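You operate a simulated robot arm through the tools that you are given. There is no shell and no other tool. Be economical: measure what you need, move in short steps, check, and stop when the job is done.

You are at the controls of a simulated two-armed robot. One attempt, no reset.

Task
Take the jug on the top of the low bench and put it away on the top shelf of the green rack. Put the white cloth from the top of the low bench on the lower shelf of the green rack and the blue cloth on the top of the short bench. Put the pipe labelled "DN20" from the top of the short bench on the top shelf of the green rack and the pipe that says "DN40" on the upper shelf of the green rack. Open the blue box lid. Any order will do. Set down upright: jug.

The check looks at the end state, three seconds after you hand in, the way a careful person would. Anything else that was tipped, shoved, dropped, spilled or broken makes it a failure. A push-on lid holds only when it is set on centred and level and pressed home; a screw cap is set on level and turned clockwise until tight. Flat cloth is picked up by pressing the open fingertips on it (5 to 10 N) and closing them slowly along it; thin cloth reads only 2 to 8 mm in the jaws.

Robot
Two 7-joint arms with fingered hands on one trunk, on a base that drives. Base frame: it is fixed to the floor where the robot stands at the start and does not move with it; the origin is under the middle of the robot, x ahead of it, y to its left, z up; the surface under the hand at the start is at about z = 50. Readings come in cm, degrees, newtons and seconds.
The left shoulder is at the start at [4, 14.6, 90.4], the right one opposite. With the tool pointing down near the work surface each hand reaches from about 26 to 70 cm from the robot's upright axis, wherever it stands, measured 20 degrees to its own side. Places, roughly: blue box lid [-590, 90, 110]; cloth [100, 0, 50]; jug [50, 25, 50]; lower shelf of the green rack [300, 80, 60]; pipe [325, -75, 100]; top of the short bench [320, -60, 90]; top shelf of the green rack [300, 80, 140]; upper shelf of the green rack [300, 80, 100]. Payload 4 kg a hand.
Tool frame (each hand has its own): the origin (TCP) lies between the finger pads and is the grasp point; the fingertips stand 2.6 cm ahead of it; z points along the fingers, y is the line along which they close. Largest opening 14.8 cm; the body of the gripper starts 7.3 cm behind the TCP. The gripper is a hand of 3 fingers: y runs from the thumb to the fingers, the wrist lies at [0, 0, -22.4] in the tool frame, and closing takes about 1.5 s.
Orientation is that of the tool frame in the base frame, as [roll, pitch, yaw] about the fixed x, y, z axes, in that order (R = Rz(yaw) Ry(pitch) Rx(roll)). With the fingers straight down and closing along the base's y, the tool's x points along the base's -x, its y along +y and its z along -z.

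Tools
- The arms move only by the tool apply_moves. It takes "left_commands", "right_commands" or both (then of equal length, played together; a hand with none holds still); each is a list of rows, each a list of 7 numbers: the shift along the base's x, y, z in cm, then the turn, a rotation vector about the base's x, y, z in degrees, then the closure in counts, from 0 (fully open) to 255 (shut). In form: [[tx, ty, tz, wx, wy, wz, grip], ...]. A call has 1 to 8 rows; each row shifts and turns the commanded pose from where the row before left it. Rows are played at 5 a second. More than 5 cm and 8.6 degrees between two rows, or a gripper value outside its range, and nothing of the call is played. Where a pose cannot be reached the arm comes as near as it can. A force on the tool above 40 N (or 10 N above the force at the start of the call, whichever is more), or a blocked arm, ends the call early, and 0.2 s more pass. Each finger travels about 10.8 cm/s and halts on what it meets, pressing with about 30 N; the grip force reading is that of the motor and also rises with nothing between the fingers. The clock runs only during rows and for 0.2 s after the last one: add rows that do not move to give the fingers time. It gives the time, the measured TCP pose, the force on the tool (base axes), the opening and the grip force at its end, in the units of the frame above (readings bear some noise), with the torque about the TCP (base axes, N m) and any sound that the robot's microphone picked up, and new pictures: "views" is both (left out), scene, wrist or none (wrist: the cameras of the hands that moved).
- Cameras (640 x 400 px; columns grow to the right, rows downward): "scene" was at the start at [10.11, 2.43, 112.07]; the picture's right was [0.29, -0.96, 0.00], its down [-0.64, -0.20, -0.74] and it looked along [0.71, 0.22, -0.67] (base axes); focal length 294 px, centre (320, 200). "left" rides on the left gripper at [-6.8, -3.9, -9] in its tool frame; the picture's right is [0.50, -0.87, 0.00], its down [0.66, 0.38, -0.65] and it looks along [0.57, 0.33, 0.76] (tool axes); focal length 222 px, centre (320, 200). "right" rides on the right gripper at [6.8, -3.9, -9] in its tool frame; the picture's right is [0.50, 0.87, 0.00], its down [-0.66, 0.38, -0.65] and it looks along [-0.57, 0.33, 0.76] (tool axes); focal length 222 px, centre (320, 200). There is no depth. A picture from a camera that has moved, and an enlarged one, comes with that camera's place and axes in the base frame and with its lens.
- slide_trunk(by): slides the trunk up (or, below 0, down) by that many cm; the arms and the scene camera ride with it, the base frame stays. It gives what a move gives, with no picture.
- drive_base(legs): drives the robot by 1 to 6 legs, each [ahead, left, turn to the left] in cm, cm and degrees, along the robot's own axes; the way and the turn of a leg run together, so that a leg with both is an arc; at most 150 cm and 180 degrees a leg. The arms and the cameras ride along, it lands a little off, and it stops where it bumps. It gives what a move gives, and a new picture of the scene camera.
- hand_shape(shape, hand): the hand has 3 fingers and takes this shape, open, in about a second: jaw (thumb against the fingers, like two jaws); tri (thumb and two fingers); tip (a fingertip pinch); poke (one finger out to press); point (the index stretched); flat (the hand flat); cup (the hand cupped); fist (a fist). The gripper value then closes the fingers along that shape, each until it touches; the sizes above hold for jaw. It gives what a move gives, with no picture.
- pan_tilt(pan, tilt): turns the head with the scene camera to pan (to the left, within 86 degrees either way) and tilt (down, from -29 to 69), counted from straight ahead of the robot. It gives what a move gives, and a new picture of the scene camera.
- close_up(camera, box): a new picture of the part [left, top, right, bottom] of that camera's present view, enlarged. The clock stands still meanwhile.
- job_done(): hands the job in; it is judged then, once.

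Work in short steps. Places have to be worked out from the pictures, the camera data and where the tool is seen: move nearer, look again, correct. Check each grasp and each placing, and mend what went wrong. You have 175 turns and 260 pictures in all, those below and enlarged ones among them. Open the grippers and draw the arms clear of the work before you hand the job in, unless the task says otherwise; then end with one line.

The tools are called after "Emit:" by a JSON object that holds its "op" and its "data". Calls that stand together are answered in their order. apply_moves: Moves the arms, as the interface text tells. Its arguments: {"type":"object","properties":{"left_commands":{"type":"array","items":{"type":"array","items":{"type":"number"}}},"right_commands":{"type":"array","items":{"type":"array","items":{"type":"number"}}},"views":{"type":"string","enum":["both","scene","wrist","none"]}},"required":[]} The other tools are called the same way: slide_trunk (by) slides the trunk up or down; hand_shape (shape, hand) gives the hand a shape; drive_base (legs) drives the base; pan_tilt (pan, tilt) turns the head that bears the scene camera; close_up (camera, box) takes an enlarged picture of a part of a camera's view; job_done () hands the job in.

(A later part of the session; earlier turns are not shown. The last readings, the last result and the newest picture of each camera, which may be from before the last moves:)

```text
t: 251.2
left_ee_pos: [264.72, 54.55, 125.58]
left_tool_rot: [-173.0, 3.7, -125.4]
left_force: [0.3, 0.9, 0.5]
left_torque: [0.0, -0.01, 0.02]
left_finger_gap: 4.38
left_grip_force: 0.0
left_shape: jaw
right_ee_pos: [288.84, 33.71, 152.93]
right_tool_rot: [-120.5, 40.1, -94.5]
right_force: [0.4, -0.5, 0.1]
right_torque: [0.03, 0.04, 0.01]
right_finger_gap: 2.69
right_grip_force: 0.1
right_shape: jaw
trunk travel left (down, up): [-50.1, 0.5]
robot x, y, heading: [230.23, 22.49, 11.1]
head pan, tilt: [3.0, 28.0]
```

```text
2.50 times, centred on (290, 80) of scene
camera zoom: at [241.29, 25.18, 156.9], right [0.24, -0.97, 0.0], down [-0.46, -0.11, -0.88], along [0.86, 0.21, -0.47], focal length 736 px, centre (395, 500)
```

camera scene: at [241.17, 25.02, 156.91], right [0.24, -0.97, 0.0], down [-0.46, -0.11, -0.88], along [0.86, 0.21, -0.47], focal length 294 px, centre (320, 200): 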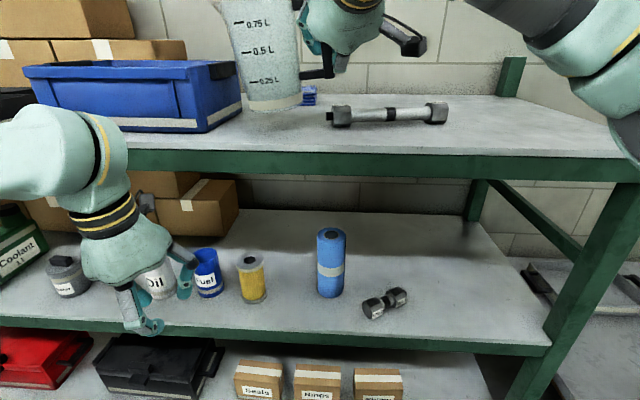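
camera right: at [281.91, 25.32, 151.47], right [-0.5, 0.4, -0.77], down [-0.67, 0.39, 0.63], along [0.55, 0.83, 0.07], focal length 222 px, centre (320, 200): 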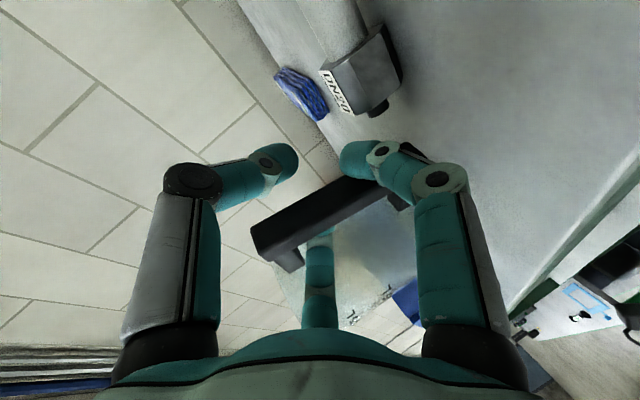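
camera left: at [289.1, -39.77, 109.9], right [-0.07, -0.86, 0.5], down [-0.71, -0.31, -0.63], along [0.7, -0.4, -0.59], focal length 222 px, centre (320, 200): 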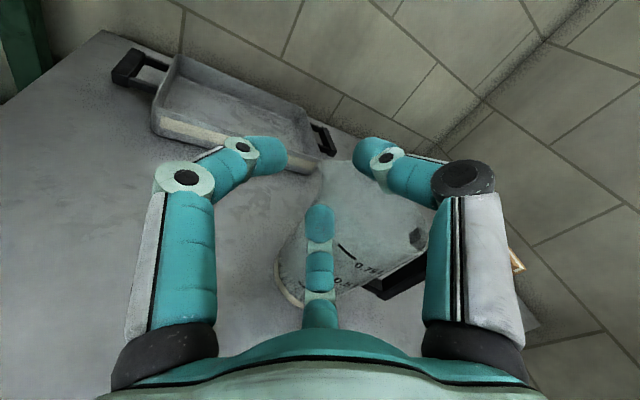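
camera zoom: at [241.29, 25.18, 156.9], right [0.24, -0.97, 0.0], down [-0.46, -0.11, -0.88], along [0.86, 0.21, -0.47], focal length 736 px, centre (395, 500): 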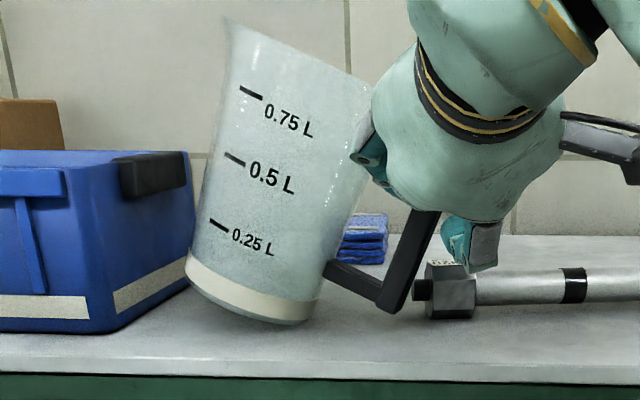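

The finger is hooking the bar and pulling the jug over. I move the hand back left 2 cm and check.

Emit:
{"op": "apply_moves", "data": {"right_commands": [[-0.17, 0.7, 0, 0, 0, 0, 206], [-0.17, 0.7, 0, 0, 0, 0, 206], [-0.15, 0.6, 0, 0, 0, 0, 206], [0, 0, 0, 0, 0, 0, 206]], "views": "none"}}

Emit:
{"op": "close_up", "data": {"camera": "scene", "box": [180, 0, 400, 160]}}

```text
t: 252.2
left_ee_pos: [264.77, 54.55, 125.65]
left_tool_rot: [-173.1, 3.8, -125.4]
left_force: [0.3, -0.1, 0.2]
left_torque: [-0.01, 0.01, 0.03]
left_finger_gap: 4.38
left_grip_force: 0.0
left_shape: jaw
right_ee_pos: [288.38, 35.67, 152.98]
right_tool_rot: [-120.5, 40.0, -94.4]
right_force: [-0.7, 0.3, 0.5]
right_torque: [0.01, -0.03, -0.01]
right_finger_gap: 2.83
right_grip_force: 0.1
right_shape: jaw
trunk travel left (down, up): [-50.1, 0.5]
robot x, y, heading: [230.32, 22.53, 11.2]
head pan, tilt: [3.0, 28.0]
```

```text
2.50 times, centred on (290, 80) of scene
camera zoom: at [241.31, 25.13, 156.9], right [0.24, -0.97, 0.0], down [-0.46, -0.11, -0.88], along [0.86, 0.21, -0.47], focal length 736 px, centre (395, 500)
```

zoom: 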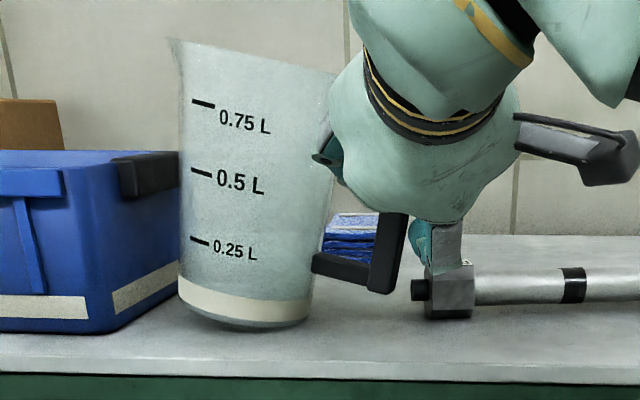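

Tilt is down to ~10°. I move another 1 cm left.

Emit:
{"op": "apply_moves", "data": {"right_commands": [[-0.12, 0.5, 0, 0, 0, 0, 206], [-0.12, 0.5, 0, 0, 0, 0, 206], [0, 0, 0, 0, 0, 0, 206]], "views": "none"}}

Emit:
{"op": "close_up", "data": {"camera": "scene", "box": [180, 0, 400, 160]}}

```text
t: 253.0
left_ee_pos: [264.74, 54.46, 125.54]
left_tool_rot: [-172.9, 3.6, -125.4]
left_force: [-0.1, -0.2, 0.7]
left_torque: [0.01, -0.04, 0.0]
left_finger_gap: 4.38
left_grip_force: 0.1
left_shape: jaw
right_ee_pos: [288.17, 36.68, 153.03]
right_tool_rot: [-120.5, 40.0, -94.4]
right_force: [-0.3, 0.2, 1.0]
right_torque: [-0.01, 0.02, 0.03]
right_finger_gap: 2.81
right_grip_force: 0.1
right_shape: jaw
trunk travel left (down, up): [-50.1, 0.5]
robot x, y, heading: [230.08, 22.85, 11.2]
head pan, tilt: [3.0, 28.0]
```

```text
2.50 times, centred on (290, 80) of scene
camera zoom: at [241.31, 25.13, 156.9], right [0.24, -0.97, 0.0], down [-0.46, -0.11, -0.88], along [0.86, 0.21, -0.47], focal length 736 px, centre (395, 500)
```

zoom: 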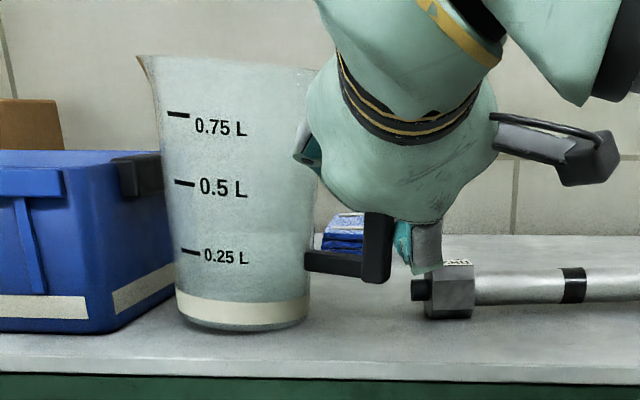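

The jug stands upright. I withdraw the hand straight back 3 cm and check.

Emit:
{"op": "apply_moves", "data": {"right_commands": [[-0.8, -0.2, 0, 0, 0, 0, 206], [-1, -0.25, 0, 0, 0, 0, 206], [-1.2, -0.3, 0, 0, 0, 0, 206]], "views": "none"}}

Emit:
{"op": "close_up", "data": {"camera": "scene", "box": [180, 0, 400, 160]}}

```text
t: 253.8
left_ee_pos: [264.74, 54.54, 125.64]
left_tool_rot: [-173.0, 3.6, -125.4]
left_force: [-0.3, 0.3, -0.3]
left_torque: [0.0, -0.01, 0.0]
left_finger_gap: 4.37
left_grip_force: 0.1
left_shape: jaw
right_ee_pos: [284.99, 36.03, 152.92]
right_tool_rot: [-120.4, 40.0, -94.5]
right_force: [-0.3, 0.0, -0.4]
right_torque: [0.02, -0.04, -0.01]
right_finger_gap: 2.83
right_grip_force: 0.0
right_shape: jaw
trunk travel left (down, up): [-50.1, 0.5]
robot x, y, heading: [230.13, 22.67, 10.8]
head pan, tilt: [3.0, 28.0]
```

```text
2.50 times, centred on (290, 80) of scene
camera zoom: at [241.27, 25.15, 156.9], right [0.24, -0.97, 0.0], down [-0.46, -0.11, -0.88], along [0.86, 0.21, -0.47], focal length 736 px, centre (395, 500)
```

zoom: 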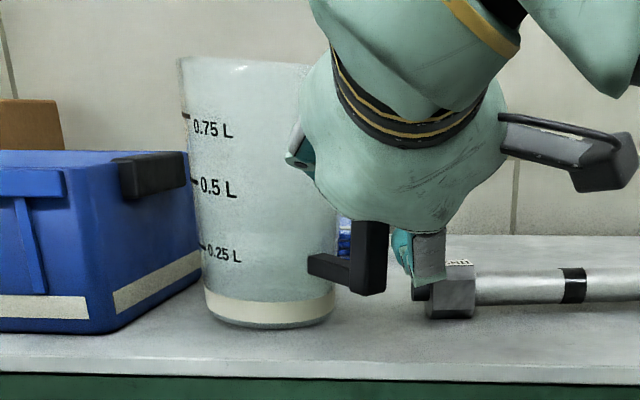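

The jug stands upright, but the curled inner finger still drags the handle. I open the fingers more while shifting the hand right to straighten it out of the loop.

Emit:
{"op": "apply_moves", "data": {"right_commands": [[0.1, -0.4, 0.3, 0, 0, 0, 192], [0.1, -0.4, 0.2, 0, 0, 0, 178], [0.1, -0.4, 0, 0, 0, 0, 165], [0, 0, 0, 0, 0, 0, 165]], "views": "wrist"}}

Emit:
{"op": "close_up", "data": {"camera": "scene", "box": [180, 0, 400, 160]}}

```text
t: 254.8
left_ee_pos: [264.75, 54.59, 125.48]
left_tool_rot: [-173.0, 3.7, -125.4]
left_force: [-0.6, 0.2, 0.0]
left_torque: [0.06, 0.04, -0.03]
left_finger_gap: 4.36
left_grip_force: 0.1
left_shape: jaw
right_ee_pos: [285.39, 34.75, 153.3]
right_tool_rot: [-120.4, 40.0, -94.5]
right_force: [-0.8, 0.4, 0.3]
right_torque: [0.01, -0.02, 0.01]
right_finger_gap: 5.2
right_grip_force: 0.0
right_shape: jaw
trunk travel left (down, up): [-50.1, 0.5]
robot x, y, heading: [230.46, 22.54, 11.1]
head pan, tilt: [3.0, 28.0]
camera right: at [278.78, 25.08, 155.17], right [-0.43, 0.13, -0.89], down [-0.71, 0.56, 0.42], along [0.55, 0.82, -0.15], focal length 222 px, centre (320, 200)
```

right: 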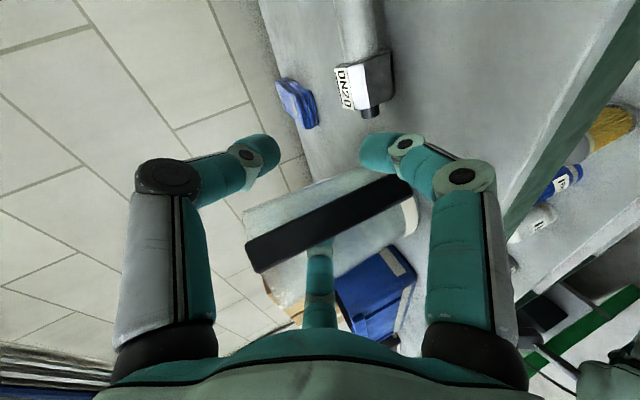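

```text
2.50 times, centred on (290, 80) of scene
camera zoom: at [241.31, 25.17, 156.9], right [0.24, -0.97, 0.0], down [-0.46, -0.11, -0.88], along [0.86, 0.21, -0.47], focal length 736 px, centre (395, 500)
```

zoom: 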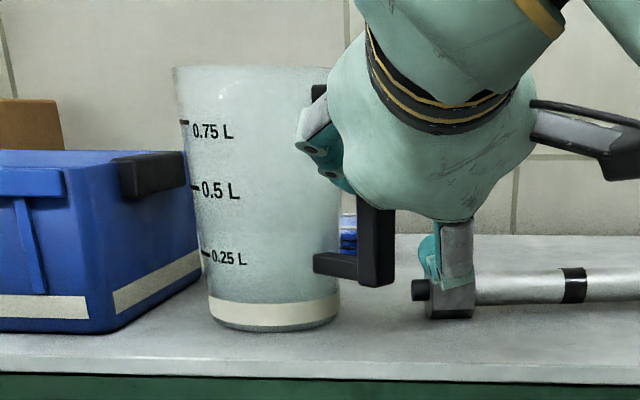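

Jug still upright and the fingers are straight. I pull back 2 cm and check again.

Emit:
{"op": "apply_moves", "data": {"right_commands": [[-0.7, -0.1, 0, 0, 0, 0, 165], [-0.7, -0.1, 0, 0, 0, 0, 165], [-0.7, -0.1, 0, 0, 0, 0, 165]], "views": "wrist"}}

Emit:
{"op": "close_up", "data": {"camera": "scene", "box": [180, 0, 400, 160]}}

```text
t: 255.6
left_ee_pos: [264.78, 54.57, 125.5]
left_tool_rot: [-173.0, 3.7, -125.5]
left_force: [-0.3, 0.0, -0.6]
left_torque: [0.02, 0.02, 0.0]
left_finger_gap: 4.37
left_grip_force: 0.0
left_shape: jaw
right_ee_pos: [283.22, 34.42, 153.41]
right_tool_rot: [-120.3, 40.1, -94.5]
right_force: [0.3, 0.1, -0.2]
right_torque: [-0.02, 0.0, 0.01]
right_finger_gap: 5.18
right_grip_force: 0.1
right_shape: jaw
trunk travel left (down, up): [-50.1, 0.5]
robot x, y, heading: [230.36, 22.5, 11.1]
head pan, tilt: [3.0, 28.0]
camera right: at [276.62, 24.73, 155.19], right [-0.43, 0.13, -0.89], down [-0.71, 0.56, 0.42], along [0.55, 0.82, -0.15], focal length 222 px, centre (320, 200)
```

right: 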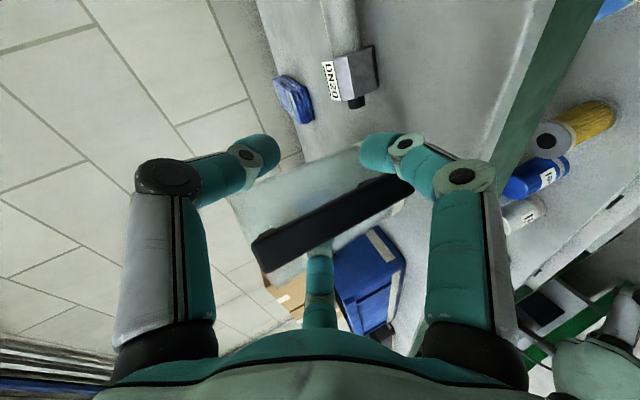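

```text
2.50 times, centred on (290, 80) of scene
camera zoom: at [241.29, 25.15, 156.9], right [0.24, -0.97, 0.0], down [-0.46, -0.11, -0.88], along [0.86, 0.21, -0.47], focal length 736 px, centre (395, 500)
```

zoom: 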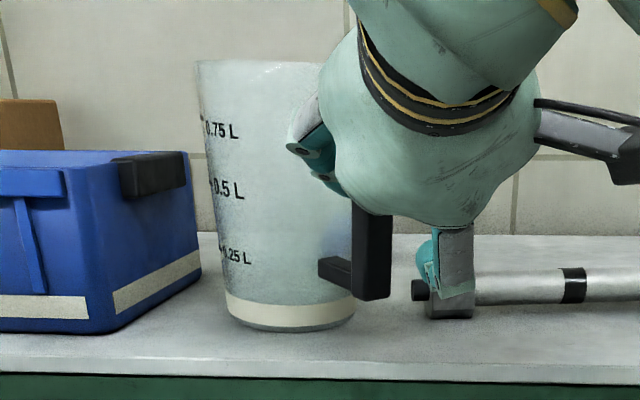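

The finger still drags the handle as it yaws toward me; the finger now lies left of the bar. I open it further while shifting the hand slightly left and back.

Emit:
{"op": "apply_moves", "data": {"right_commands": [[-0.1, 0.4, 0, 0, 0, 0, 145], [-0.1, 0.4, 0, 0, 0, 0, 125], [-0.3, 0.2, 0, 0, 0, 0, 105], [-0.5, 0, 0, 0, 0, 0, 90]], "views": "wrist"}}

Emit:
{"op": "close_up", "data": {"camera": "scene", "box": [180, 0, 400, 160]}}

```text
t: 256.6
left_ee_pos: [264.65, 54.55, 125.59]
left_tool_rot: [-173.1, 3.8, -125.3]
left_force: [0.9, 1.0, -0.6]
left_torque: [0.0, 0.03, 0.02]
left_finger_gap: 4.38
left_grip_force: 0.0
left_shape: jaw
right_ee_pos: [282.23, 35.45, 153.45]
right_tool_rot: [-120.4, 39.9, -94.5]
right_force: [0.3, 0.0, 0.4]
right_torque: [0.01, -0.03, 0.01]
right_finger_gap: 9.51
right_grip_force: 0.1
right_shape: jaw
trunk travel left (down, up): [-50.1, 0.5]
robot x, y, heading: [230.47, 22.87, 11.0]
head pan, tilt: [3.0, 28.0]
camera right: at [275.63, 25.75, 155.21], right [-0.43, 0.13, -0.89], down [-0.71, 0.56, 0.42], along [0.55, 0.82, -0.15], focal length 222 px, centre (320, 200)
```

right: 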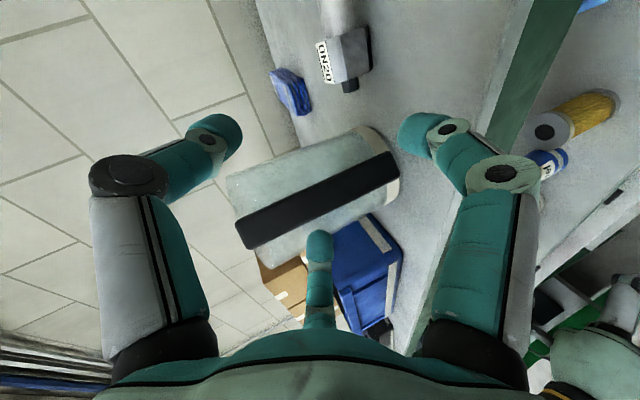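

```text
2.50 times, centred on (290, 80) of scene
camera zoom: at [241.28, 25.14, 156.9], right [0.24, -0.97, 0.0], down [-0.46, -0.11, -0.88], along [0.86, 0.21, -0.47], focal length 736 px, centre (395, 500)
```

zoom: 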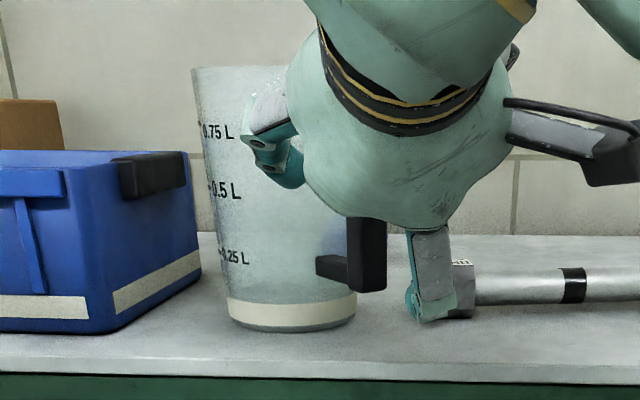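

The inner finger is now free of the loop and the jug stands upright. I withdraw the arm and drive back.

Emit:
{"op": "apply_moves", "data": {"right_commands": [[-0.9, -0.15, 0.3, 0, 0, 0, 90], [-1.2, -0.2, 0.3, 0, 0, 0, 90], [-1.5, -0.3, 0.3, 0, 0, 0, 90], [-2, -0.4, 0, 0, 0, 0, 90]], "views": "none"}}

Emit:
{"op": "drive_base", "data": {"legs": [[-30, 0, 0]]}}

Emit:
{"op": "close_up", "data": {"camera": "scene", "box": [160, 20, 480, 200]}}

```text
t: 257.6
left_ee_pos: [264.53, 54.43, 125.6]
left_tool_rot: [-172.9, 3.8, -125.4]
left_force: [0.0, -0.6, 0.2]
left_torque: [-0.02, 0.02, 0.02]
left_finger_gap: 4.42
left_grip_force: 0.0
left_shape: jaw
right_ee_pos: [276.64, 34.38, 154.38]
right_tool_rot: [-120.3, 40.0, -94.5]
right_force: [0.1, 0.8, 0.1]
right_torque: [-0.01, 0.03, 0.0]
right_finger_gap: 9.47
right_grip_force: 0.1
right_shape: jaw
trunk travel left (down, up): [-50.1, 0.5]
robot x, y, heading: [230.35, 22.66, 11.0]
head pan, tilt: [3.0, 28.0]
```

```text
t: 259.6
left_ee_pos: [235.58, 48.75, 125.5]
left_tool_rot: [-173.1, 3.7, -125.4]
left_force: [0.3, 0.0, -0.2]
left_torque: [-0.01, 0.01, 0.02]
left_finger_gap: 4.38
left_grip_force: 0.1
left_shape: jaw
right_ee_pos: [247.54, 28.64, 154.29]
right_tool_rot: [-120.6, 39.8, -94.9]
right_force: [0.2, -0.6, -1.0]
right_torque: [-0.03, 0.02, -0.01]
right_finger_gap: 9.52
right_grip_force: 0.0
right_shape: jaw
trunk travel left (down, up): [-50.1, 0.5]
robot x, y, heading: [200.93, 16.78, 11.1]
head pan, tilt: [3.0, 28.0]
camera scene: at [212.11, 19.46, 156.87], right [0.24, -0.97, 0.0], down [-0.46, -0.11, -0.88], along [0.86, 0.21, -0.47], focal length 294 px, centre (320, 200)
```

scene: 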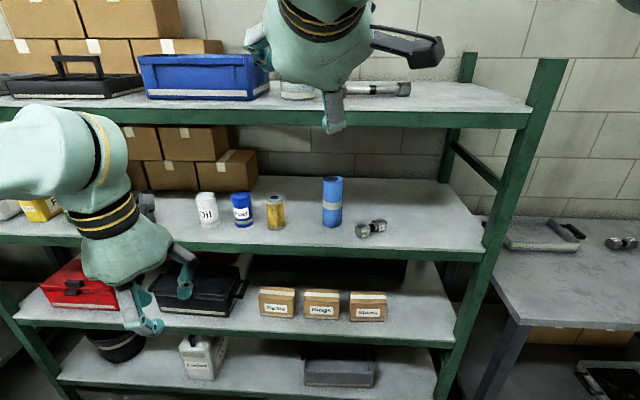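

```text
2.00 times, centred on (320, 110) of scene
camera zoom: at [212.11, 19.46, 156.87], right [0.24, -0.97, 0.0], down [-0.46, -0.11, -0.88], along [0.86, 0.21, -0.47], focal length 589 px, centre (320, 380)
```

zoom: 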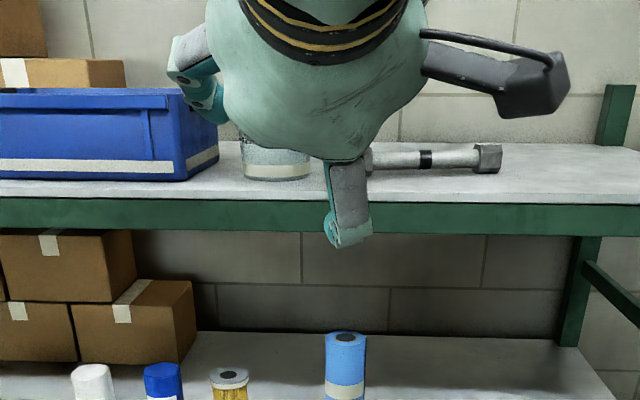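

The jug stands on the shelf beside the pipe. Next the white cloth: I turn around to face the low bench from its far side and lower the trunk.

Emit:
{"op": "drive_base", "data": {"legs": [[0, 0, 180], [0, -50, 0]]}}

Emit:
{"op": "slide_trunk", "data": {"by": -40}}

Emit:
{"op": "pan_tilt", "data": {"pan": 5, "tilt": 38}}

```text
t: 269.9
left_ee_pos: [157.01, 33.09, 125.46]
left_tool_rot: [-172.9, 3.7, 55.0]
left_force: [0.7, -1.0, 0.5]
left_torque: [0.03, 0.03, 0.01]
left_finger_gap: 4.35
left_grip_force: 0.0
left_shape: jaw
right_ee_pos: [144.77, 52.99, 154.26]
right_tool_rot: [-120.4, 39.9, 85.8]
right_force: [0.1, 0.0, -0.3]
right_torque: [0.01, 0.0, -0.05]
right_finger_gap: 9.53
right_grip_force: 0.0
right_shape: jaw
trunk travel left (down, up): [-50.1, 0.5]
robot x, y, heading: [191.26, 65.52, -168.5]
head pan, tilt: [3.0, 28.0]
camera scene: at [180.39, 62.5, 156.9], right [-0.25, 0.97, 0.0], down [0.45, 0.12, -0.88], along [-0.86, -0.22, -0.47], focal length 294 px, centre (320, 200)
```

scene: 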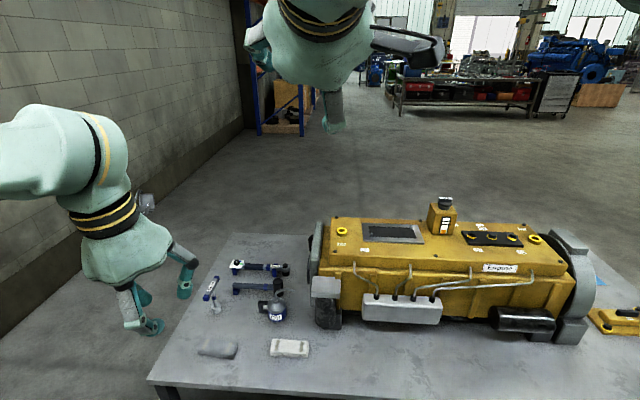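

```text
t: 273.7
left_ee_pos: [156.95, 33.26, 85.59]
left_tool_rot: [-173.0, 3.7, 55.0]
left_force: [-0.2, -0.5, -0.2]
left_torque: [0.01, 0.01, 0.02]
left_finger_gap: 4.37
left_grip_force: 0.1
left_shape: jaw
right_ee_pos: [144.74, 53.35, 114.36]
right_tool_rot: [-120.5, 40.0, 85.8]
right_force: [-1.0, 0.2, 0.5]
right_torque: [-0.07, 0.01, 0.0]
right_finger_gap: 9.51
right_grip_force: 0.1
right_shape: jaw
trunk travel left (down, up): [-10.1, 40.5]
robot x, y, heading: [190.83, 65.46, -168.5]
head pan, tilt: [3.0, 28.0]
```

```text
t: 274.5
left_ee_pos: [156.79, 33.19, 85.54]
left_tool_rot: [-173.0, 3.7, 55.0]
left_force: [0.2, 0.1, 0.9]
left_torque: [-0.02, -0.03, 0.01]
left_finger_gap: 4.37
left_grip_force: 0.0
left_shape: jaw
right_ee_pos: [144.73, 53.21, 114.27]
right_tool_rot: [-120.5, 40.0, 85.8]
right_force: [-0.3, 0.5, 0.3]
right_torque: [-0.01, 0.01, 0.03]
right_finger_gap: 9.53
right_grip_force: 0.1
right_shape: jaw
trunk travel left (down, up): [-10.1, 40.5]
robot x, y, heading: [190.98, 65.52, -168.5]
head pan, tilt: [5.0, 38.0]
camera scene: at [180.91, 62.59, 115.34], right [-0.28, 0.96, 0.0], down [0.59, 0.17, -0.79], along [-0.76, -0.22, -0.62], focal length 294 px, centre (320, 200)
```

scene: 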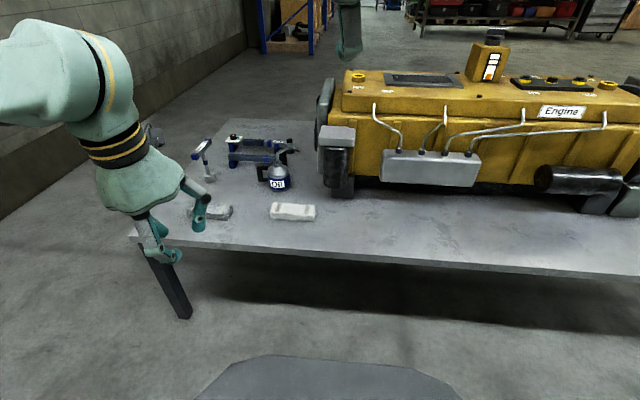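

White cloth ≈ (110.4, 32.7), 50 cm ahead-left after a 34 cm drive. I drive there.

Emit:
{"op": "drive_base", "data": {"legs": [[33, 0, 0]]}}

Emit:
{"op": "apply_moves", "data": {"left_commands": [[-2, 1.5, -2, 0, 0, 0, 60], [-2.5, 1.5, -2.5, 0, 0, 0, 40], [-2.5, 1.5, -2.5, 0, 0, 0, 40], [-2.5, 1, -2.5, 0, 0, 0, 40]], "views": "wrist"}}

```text
t: 276.6
left_ee_pos: [124.57, 26.76, 85.47]
left_tool_rot: [-173.0, 3.6, 55.0]
left_force: [0.6, -0.4, 0.3]
left_torque: [0.01, 0.03, 0.01]
left_finger_gap: 4.38
left_grip_force: 0.0
left_shape: jaw
right_ee_pos: [112.28, 46.66, 114.3]
right_tool_rot: [-120.5, 39.9, 85.7]
right_force: [0.5, -0.2, -0.8]
right_torque: [0.04, -0.03, 0.0]
right_finger_gap: 9.53
right_grip_force: 0.1
right_shape: jaw
trunk travel left (down, up): [-10.1, 40.5]
robot x, y, heading: [158.91, 59.02, -168.7]
head pan, tilt: [5.0, 38.0]
camera scene: at [148.46, 56.07, 115.32], right [-0.28, 0.96, 0.0], down [0.59, 0.17, -0.79], along [-0.76, -0.22, -0.62], focal length 294 px, centre (320, 200)
```

scene: 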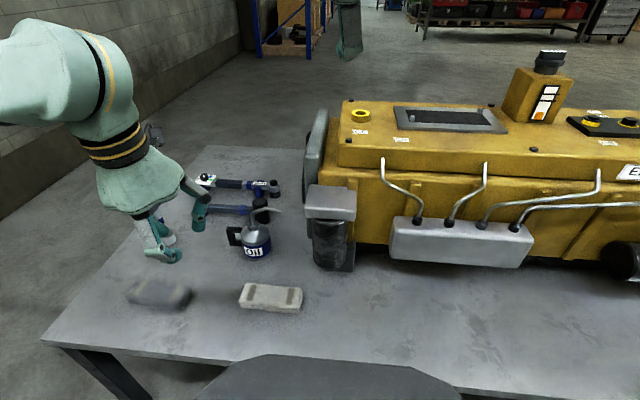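

```text
t: 277.6
left_ee_pos: [114.82, 32.3, 75.84]
left_tool_rot: [-173.0, 3.8, 55.0]
left_force: [-0.1, 0.3, 0.7]
left_torque: [-0.02, -0.06, -0.02]
left_finger_gap: 12.45
left_grip_force: 0.1
left_shape: jaw
right_ee_pos: [112.21, 46.74, 114.12]
right_tool_rot: [-120.5, 39.9, 85.8]
right_force: [-0.2, 0.0, 0.7]
right_torque: [0.03, -0.04, 0.0]
right_finger_gap: 9.54
right_grip_force: 0.0
right_shape: jaw
trunk travel left (down, up): [-10.1, 40.5]
robot x, y, heading: [158.93, 58.96, -168.5]
head pan, tilt: [5.0, 38.0]
camera left: at [109.07, 28.81, 85.85], right [-0.41, 0.91, 0.07], down [0.77, 0.31, 0.56], along [0.48, 0.29, -0.83], focal length 222 px, centre (320, 200)
```

left: 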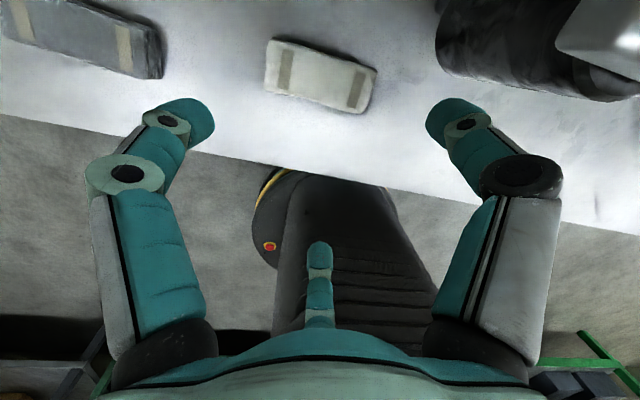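

The white cloth pad is ~13×5.3 cm centred (110.4, 32.2). I level the hand, yaw -12.5° so one finger opposes two across the short side, centre and lower to z≈62.

Emit:
{"op": "apply_moves", "data": {"left_commands": [[-1.5, -0.1, -1, -0.9, -8, 0, 0], [-1.5, -0.1, -2, 0, 0, -6.5, 0], [-1.5, -0.1, -2.5, 0, 0, -6, 0], [-1.4, -0.1, -2.5, 0, 0, 0, 0], [0, 0, -2.5, 0, 0, 0, 0], [0, 0, -2.5, 0, 0, 0, 0]], "views": "wrist"}}

```text
t: 279.0
left_ee_pos: [109.12, 31.92, 63.0]
left_tool_rot: [180.0, -0.2, 42.2]
left_force: [-1.0, 0.0, 0.5]
left_torque: [-0.01, -0.03, -0.01]
left_finger_gap: 14.78
left_grip_force: 0.0
left_shape: jaw
right_ee_pos: [112.33, 46.81, 114.23]
right_tool_rot: [-120.4, 40.0, 85.8]
right_force: [-0.7, -0.3, 0.5]
right_torque: [0.01, 0.01, -0.03]
right_finger_gap: 9.52
right_grip_force: 0.0
right_shape: jaw
trunk travel left (down, up): [-10.1, 40.5]
robot x, y, heading: [158.91, 59.08, -168.4]
head pan, tilt: [5.0, 38.0]
camera left: at [101.5, 30.17, 72.08], right [-0.21, 0.98, 0.0], down [0.74, 0.16, 0.66], along [0.64, 0.14, -0.76], focal length 222 px, centre (320, 200)
```

left: 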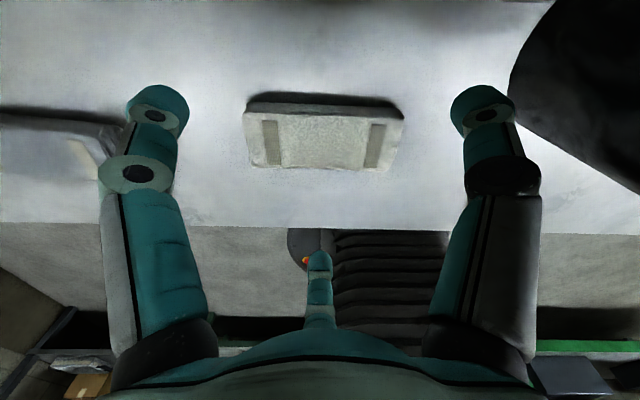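

Aligned and centred. I lower to z≈53.4 and close slowly on the pad's short sides.

Emit:
{"op": "apply_moves", "data": {"left_commands": [[0.3, 0.1, -3, 0, 0, 0, 0], [0, 0, -3, 0, 0, 0, 0], [0, 0, -2.5, 0, 0, 0, 20], [0, 0, -1.1, 0, 0, 0, 50], [0, 0, 0, 0, 0, 0, 90], [0, 0, 0, 0, 0, 0, 130], [0, 0, 0, 0, 0, 0, 160], [0, 0, 0, 0, 0, 0, 190]], "views": "wrist"}}

```text
t: 280.8
left_ee_pos: [109.48, 32.03, 53.47]
left_tool_rot: [179.9, -0.2, 42.3]
left_force: [-0.2, 0.0, -0.1]
left_torque: [0.04, 0.02, -0.01]
left_finger_gap: 4.29
left_grip_force: 30.5
left_shape: jaw
right_ee_pos: [112.46, 46.74, 114.33]
right_tool_rot: [-120.5, 39.9, 85.7]
right_force: [-0.1, 0.0, 0.2]
right_torque: [0.01, 0.01, 0.03]
right_finger_gap: 9.54
right_grip_force: 0.0
right_shape: jaw
trunk travel left (down, up): [-10.1, 40.5]
robot x, y, heading: [158.84, 58.56, -168.5]
head pan, tilt: [5.0, 38.0]
camera left: at [101.8, 30.29, 62.5], right [-0.21, 0.98, 0.0], down [0.74, 0.16, 0.66], along [0.64, 0.14, -0.76], focal length 222 px, centre (320, 200)
```

left: 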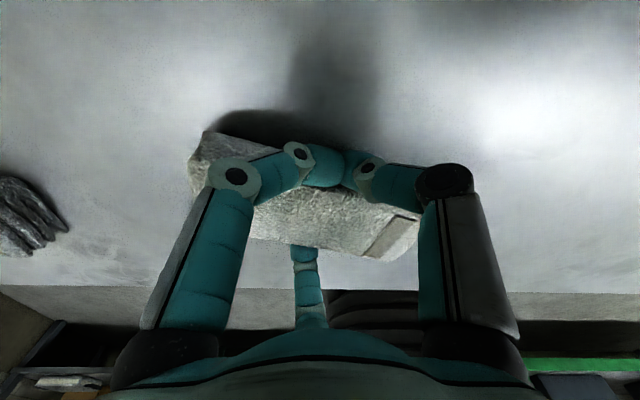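

Gripped (4.3 cm). I close a bit more and lift.

Emit:
{"op": "apply_moves", "data": {"left_commands": [[0, 0, 0.3, 0, 0, 0, 225], [0, 0, 1, 0, 0, 0, 230], [0, 0, 2, 0, 0, 0, 230], [0, 0, 3, 0, 0, 0, 230], [0, 0, 4, 0, 0, 0, 230], [0, 0, 4, 0, 0, 0, 230], [0, 0, 4, 0, 0, 0, 230]], "views": "both"}}

```text
t: 282.4
left_ee_pos: [109.4, 31.82, 71.84]
left_tool_rot: [179.9, -0.1, 42.2]
left_force: [-0.5, -0.1, -0.4]
left_torque: [-0.01, 0.01, 0.03]
left_finger_gap: 4.28
left_grip_force: 29.5
left_shape: jaw
right_ee_pos: [112.38, 46.8, 114.38]
right_tool_rot: [-120.4, 40.0, 85.9]
right_force: [-0.4, -1.0, 0.4]
right_torque: [-0.03, -0.01, 0.0]
right_finger_gap: 9.52
right_grip_force: 0.1
right_shape: jaw
trunk travel left (down, up): [-10.1, 40.5]
robot x, y, heading: [158.56, 59.01, -168.6]
head pan, tilt: [5.0, 38.0]
camera scene: at [148.56, 56.13, 115.34], right [-0.28, 0.96, 0.0], down [0.59, 0.17, -0.79], along [-0.76, -0.22, -0.62], focal length 294 px, centre (320, 200)
camera left: at [101.78, 30.2, 80.9], right [-0.21, 0.98, 0.0], down [0.74, 0.16, 0.66], along [0.64, 0.14, -0.75], focal length 222 px, centre (320, 200)
```

scene: 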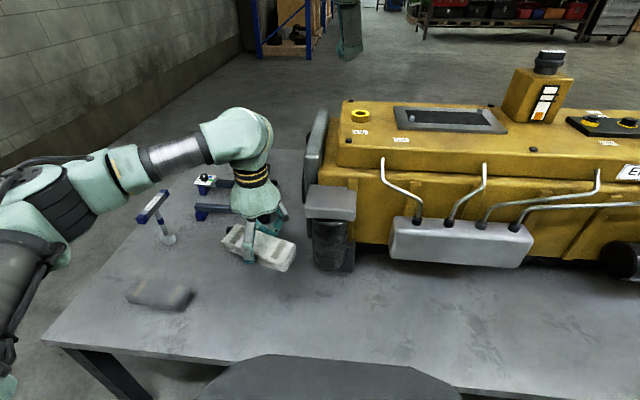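
left: 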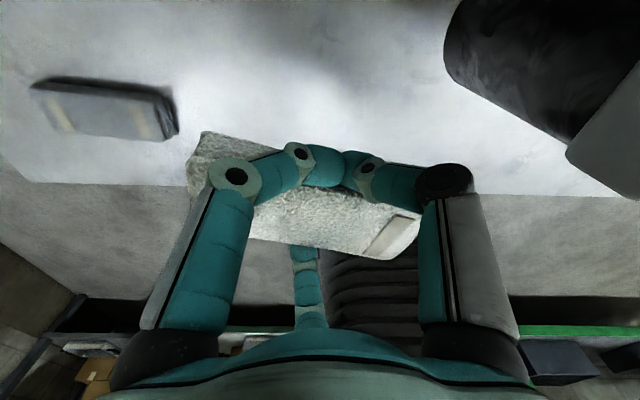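

Cloth held. I back off, turn to the rack and move to its right end.

Emit:
{"op": "drive_base", "data": {"legs": [[-35, 0, 0], [0, 0, 180], [0, -95, 0]]}}

Emit:
{"op": "apply_moves", "data": {"right_commands": [[-1, -1.5, 0, -1.6, 8.2, 0, 100], [-1, -1.5, 0, -1.6, 8.2, 0, 100], [-1, -1.5, 0, -1.6, 8.2, 0, 100], [-1, -1.5, 0, -1.6, 8.2, 0, 100], [-1, -1.5, 0, -1.6, 8.2, 0, 100], [-1, -1.5, 0, -1.6, 8.2, 0, 100], [-1, -1.5, 0, -1.6, 8.2, 0, 100], [-1, -1.5, 0, 0, 0, -8, 100]], "left_commands": [[0, 0, 1, 1.7, -8, 0, 230], [0, 0, 1, 1.7, -8, 0, 230], [0, 0, 1, 1.7, -8, 0, 230], [0, 0, 1, 1.2, -6, 0, 230], [0, 0, 1, 0, 0, 0, 230], [0, 0, 1, 0, 0, 0, 230], [0, 0, 0, 0, 0, 0, 230], [0, 0, 0, 0, 0, 0, 230]], "views": "none"}}

Emit:
{"op": "pan_tilt", "data": {"pan": 8, "tilt": 35}}

```text
t: 296.6
left_ee_pos: [261.27, -0.04, 71.79]
left_tool_rot: [179.9, -0.1, -137.2]
left_force: [0.0, 0.3, -0.8]
left_torque: [0.05, -0.02, -0.01]
left_finger_gap: 4.24
left_grip_force: 29.7
left_shape: jaw
right_ee_pos: [258.36, -15.05, 114.26]
right_tool_rot: [-120.5, 40.0, -93.7]
right_force: [-0.2, -0.4, 0.5]
right_torque: [-0.01, 0.0, 0.02]
right_finger_gap: 9.52
right_grip_force: 0.1
right_shape: jaw
trunk travel left (down, up): [-10.1, 40.5]
robot x, y, heading: [212.08, -27.5, 12.1]
head pan, tilt: [5.0, 38.0]
camera scene: at [222.6, -24.69, 115.33], right [0.29, -0.96, 0.0], down [-0.59, -0.18, -0.79], along [0.75, 0.23, -0.62], focal length 294 px, centre (320, 200)
```

scene: 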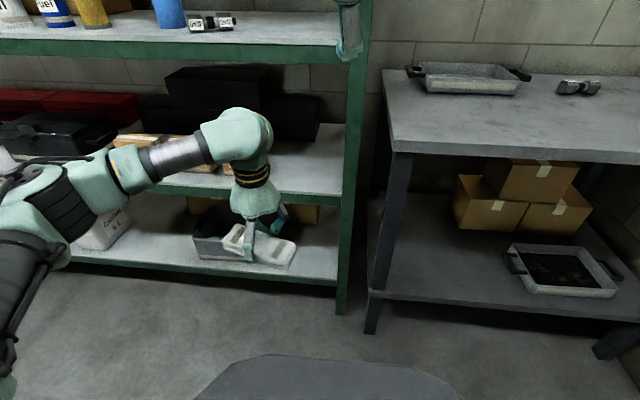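

```text
t: 298.4
left_ee_pos: [261.31, -0.14, 77.86]
left_tool_rot: [-163.0, 26.0, -133.3]
left_force: [0.2, -0.4, -1.1]
left_torque: [-0.02, -0.03, 0.0]
left_finger_gap: 4.23
left_grip_force: 30.0
left_shape: jaw
right_ee_pos: [250.34, -27.11, 114.28]
right_tool_rot: [-177.3, 9.8, -128.1]
right_force: [0.4, -0.8, -0.2]
right_torque: [-0.01, -0.02, -0.03]
right_finger_gap: 9.05
right_grip_force: 0.1
right_shape: jaw
trunk travel left (down, up): [-10.1, 40.5]
robot x, y, heading: [212.16, -27.71, 12.0]
head pan, tilt: [5.0, 38.0]
```

```text
t: 299.1
left_ee_pos: [261.3, -0.04, 77.75]
left_tool_rot: [-163.0, 25.9, -133.2]
left_force: [0.2, -0.2, -0.5]
left_torque: [-0.02, 0.02, 0.01]
left_finger_gap: 4.25
left_grip_force: 30.6
left_shape: jaw
right_ee_pos: [250.57, -26.99, 114.31]
right_tool_rot: [-177.3, 9.8, -128.0]
right_force: [0.4, 0.7, 0.0]
right_torque: [0.0, 0.03, 0.0]
right_finger_gap: 9.05
right_grip_force: 0.0
right_shape: jaw
trunk travel left (down, up): [-10.1, 40.5]
robot x, y, heading: [212.25, -27.44, 12.1]
head pan, tilt: [8.0, 35.0]
camera scene: at [222.62, -24.17, 115.78], right [0.34, -0.94, 0.0], down [-0.54, -0.2, -0.82], along [0.77, 0.28, -0.57], focal length 294 px, centre (320, 200)
```

scene: 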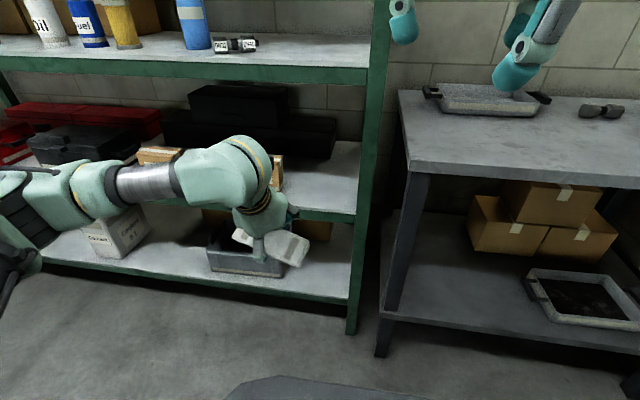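

Free spot on the lower shelf at about (294, 1), z≈65. I tilt the left hand 10° more and lower it to enter between the shelves, pull the right hand in, then drive in.

Emit:
{"op": "apply_moves", "data": {"left_commands": [[0, 0, -1.5, 1, -5, 0, 230], [0, 0, -1.5, 1, -5, 0, 230], [0, 0, -1.5, 0, 0, 0, 230], [0, 0, -1.5, 0, 0, 0, 230]], "right_commands": [[-2, -1, 0, 0, 0, 0, 100], [-2, -1, 0, 0, 0, 0, 100], [-2, -1, 0, 0, 0, 0, 100], [-2, -1, 0, 0, 0, 0, 100]], "views": "none"}}

Emit:
{"op": "drive_base", "data": {"legs": [[0, -4.5, 0], [28, 0, 0]]}}

```text
t: 300.1
left_ee_pos: [261.34, -0.14, 71.8]
left_tool_rot: [-155.9, 33.9, -129.9]
left_force: [-0.1, -0.4, -0.4]
left_torque: [-0.02, 0.02, -0.04]
left_finger_gap: 4.25
left_grip_force: 30.0
left_shape: jaw
right_ee_pos: [242.43, -31.06, 114.26]
right_tool_rot: [-177.3, 9.7, -128.1]
right_force: [-0.3, 0.4, -0.2]
right_torque: [0.02, 0.0, 0.02]
right_finger_gap: 9.08
right_grip_force: 0.0
right_shape: jaw
trunk travel left (down, up): [-10.1, 40.5]
robot x, y, heading: [212.13, -27.74, 12.1]
head pan, tilt: [8.0, 35.0]
```

```text
t: 302.5
left_ee_pos: [289.74, 1.15, 71.75]
left_tool_rot: [-156.1, 33.9, -129.7]
left_force: [0.5, -0.2, -1.4]
left_torque: [0.03, 0.0, -0.02]
left_finger_gap: 4.22
left_grip_force: 30.1
left_shape: jaw
right_ee_pos: [270.87, -29.67, 114.28]
right_tool_rot: [-177.3, 9.8, -128.2]
right_force: [0.1, -0.4, -0.4]
right_torque: [0.0, 0.01, 0.0]
right_finger_gap: 9.05
right_grip_force: 0.1
right_shape: jaw
trunk travel left (down, up): [-10.1, 40.5]
robot x, y, heading: [240.31, -26.23, 11.8]
head pan, tilt: [8.0, 35.0]
camera scene: at [251.01, -22.82, 115.78], right [0.34, -0.94, 0.0], down [-0.54, -0.2, -0.82], along [0.77, 0.28, -0.57], focal length 294 px, centre (320, 200)
```

scene: 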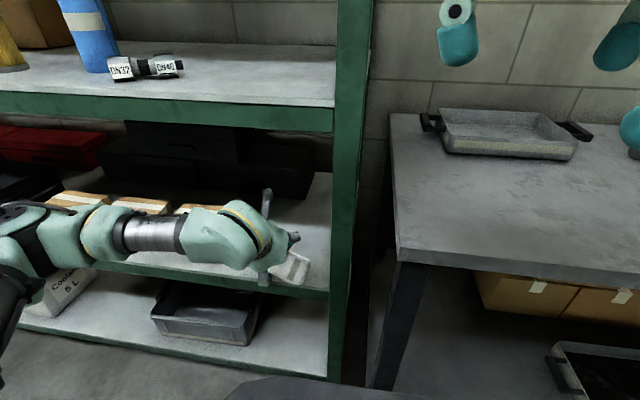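

The pad is at the shelf front. I extend 6 cm further in and lower toward the shelf.

Emit:
{"op": "apply_moves", "data": {"left_commands": [[2, 0.5, 0, 0, 0, 0, 230], [2, 0.5, 0, 0, 0, 0, 230], [2, 0.5, 0, 0, 0, 0, 230], [0, 0, -1, 0, 0, 0, 230], [0, 0, -1, 0, 0, 0, 230], [0, 0, -0.7, 0, 0, 0, 230]], "views": "both"}}

```text
t: 303.9
left_ee_pos: [295.8, 2.75, 69.73]
left_tool_rot: [-155.5, 34.4, -129.3]
left_force: [4.6, 3.0, 23.1]
left_torque: [-0.54, 0.18, 0.29]
left_finger_gap: 4.21
left_grip_force: 30.1
left_shape: jaw
right_ee_pos: [270.58, -29.71, 114.46]
right_tool_rot: [-177.2, 9.8, -128.0]
right_force: [-1.2, -0.3, 0.3]
right_torque: [-0.01, -0.01, 0.01]
right_finger_gap: 9.04
right_grip_force: 0.0
right_shape: jaw
trunk travel left (down, up): [-10.1, 40.5]
robot x, y, heading: [240.55, -26.47, 11.7]
head pan, tilt: [8.0, 35.0]
camera scene: at [250.71, -22.93, 115.83], right [0.34, -0.94, 0.0], down [-0.54, -0.19, -0.82], along [0.77, 0.28, -0.57], focal length 294 px, centre (320, 200)
camera left: at [295.59, 2.82, 81.66], right [0.22, -0.98, 0.01], down [-0.98, -0.22, -0.01], along [0.01, -0.01, -1.0], focal length 222 px, centre (320, 200)
```

scene: 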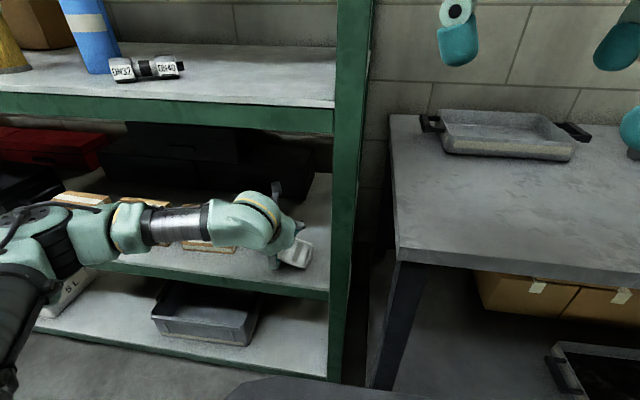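
left: 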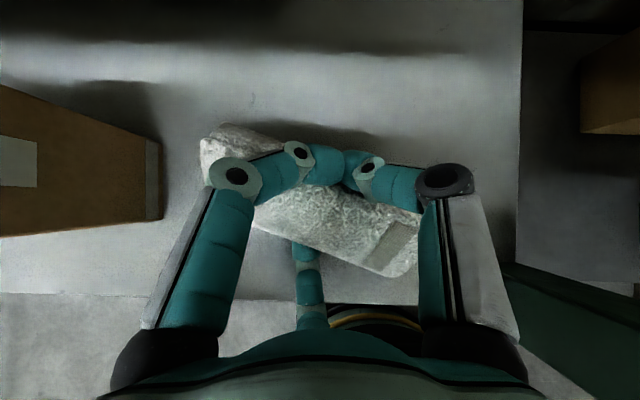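

Contact with the shelf; the pad's near corner is close to the edge, so I lift 0.7, go 2.5 cm deeper, and set it down again.

Emit:
{"op": "apply_moves", "data": {"left_commands": [[0, 0, 0.7, 0, 0, 0, 230], [1.3, 0.3, 0.2, 0, 0, 0, 230], [1.3, 0.3, 0, 0, 0, 0, 230], [0, 0, -0.5, 0, 0, 0, 230], [0, 0, -0.3, 0, 0, 0, 230]], "views": "none"}}

Emit:
{"op": "apply_moves", "data": {"left_commands": [[0, 0, 0, 0, 0, 0, 205], [0, 0, 0, 0, 0, 0, 180], [0, 0, 0, 0, 0, 0, 150], [0, 0, 0, 0, 0, 0, 120], [0, 0, 0, 0, 0, 0, 100]], "views": "wrist"}}

```text
t: 305.1
left_ee_pos: [298.32, 3.24, 69.61]
left_tool_rot: [-155.8, 34.1, -129.6]
left_force: [-0.7, 1.1, 17.8]
left_torque: [-0.32, 0.49, 0.12]
left_finger_gap: 4.17
left_grip_force: 29.9
left_shape: jaw
right_ee_pos: [270.66, -29.73, 114.35]
right_tool_rot: [-177.3, 9.9, -128.1]
right_force: [0.9, -0.9, -0.1]
right_torque: [0.04, 0.02, 0.0]
right_finger_gap: 9.06
right_grip_force: 0.0
right_shape: jaw
trunk travel left (down, up): [-10.1, 40.5]
robot x, y, heading: [240.39, -25.94, 11.7]
head pan, tilt: [8.0, 35.0]
```

```text
t: 306.3
left_ee_pos: [298.17, 3.2, 69.23]
left_tool_rot: [-156.2, 33.9, -129.8]
left_force: [-0.7, 1.5, 3.8]
left_torque: [0.08, 0.11, -0.05]
left_finger_gap: 8.69
left_grip_force: 0.0
left_shape: jaw
right_ee_pos: [270.67, -29.64, 114.24]
right_tool_rot: [-177.2, 9.8, -128.2]
right_force: [-0.8, -0.6, 0.4]
right_torque: [0.0, 0.0, -0.01]
right_finger_gap: 9.04
right_grip_force: 0.1
right_shape: jaw
trunk travel left (down, up): [-10.1, 40.5]
robot x, y, heading: [240.3, -25.91, 11.7]
head pan, tilt: [8.0, 35.0]
camera left: at [298.22, 3.44, 81.15], right [0.22, -0.98, 0.01], down [-0.98, -0.22, 0.0], along [0.0, -0.01, -1.0], focal length 222 px, centre (320, 200)
```

left: 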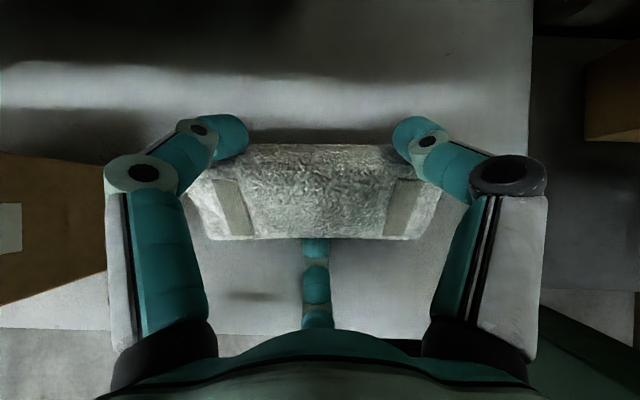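

The pad lies on the shelf. I open a bit more and withdraw up and back.

Emit:
{"op": "apply_moves", "data": {"left_commands": [[0, 0, 0.2, 0, 0, 0, 70], [0, 0, 0.2, 0, 0, 0, 55], [-0.5, -0.1, 0.7, 0, 0, 0, 55], [-0.8, -0.15, 1, 0, 0, 0, 55], [-1, -0.2, 1.2, 0, 0, 0, 55]], "views": "wrist"}}

```text
t: 307.5
left_ee_pos: [296.01, 2.75, 72.48]
left_tool_rot: [-156.0, 33.9, -129.7]
left_force: [-0.7, 0.0, -0.4]
left_torque: [-0.01, 0.01, 0.01]
left_finger_gap: 11.59
left_grip_force: 0.0
left_shape: jaw
right_ee_pos: [270.83, -29.65, 114.33]
right_tool_rot: [-177.2, 9.8, -128.3]
right_force: [-0.7, 0.4, -0.3]
right_torque: [0.05, -0.01, 0.0]
right_finger_gap: 9.03
right_grip_force: 0.0
right_shape: jaw
trunk travel left (down, up): [-10.1, 40.5]
robot x, y, heading: [240.43, -26.29, 12.0]
head pan, tilt: [8.0, 35.0]
camera left: at [295.89, 2.96, 84.44], right [0.22, -0.98, 0.01], down [-0.98, -0.22, 0.0], along [0.0, -0.01, -1.0], focal length 222 px, centre (320, 200)
```

left: 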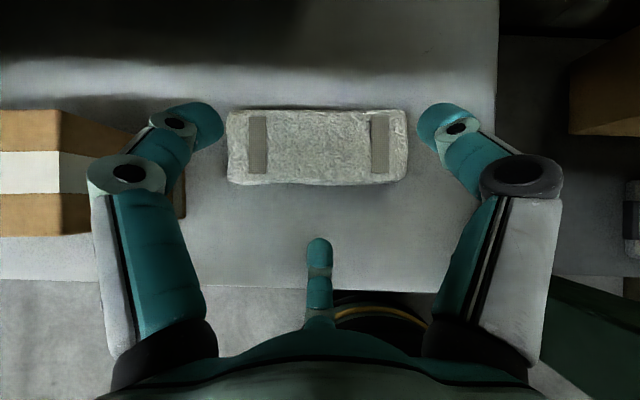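

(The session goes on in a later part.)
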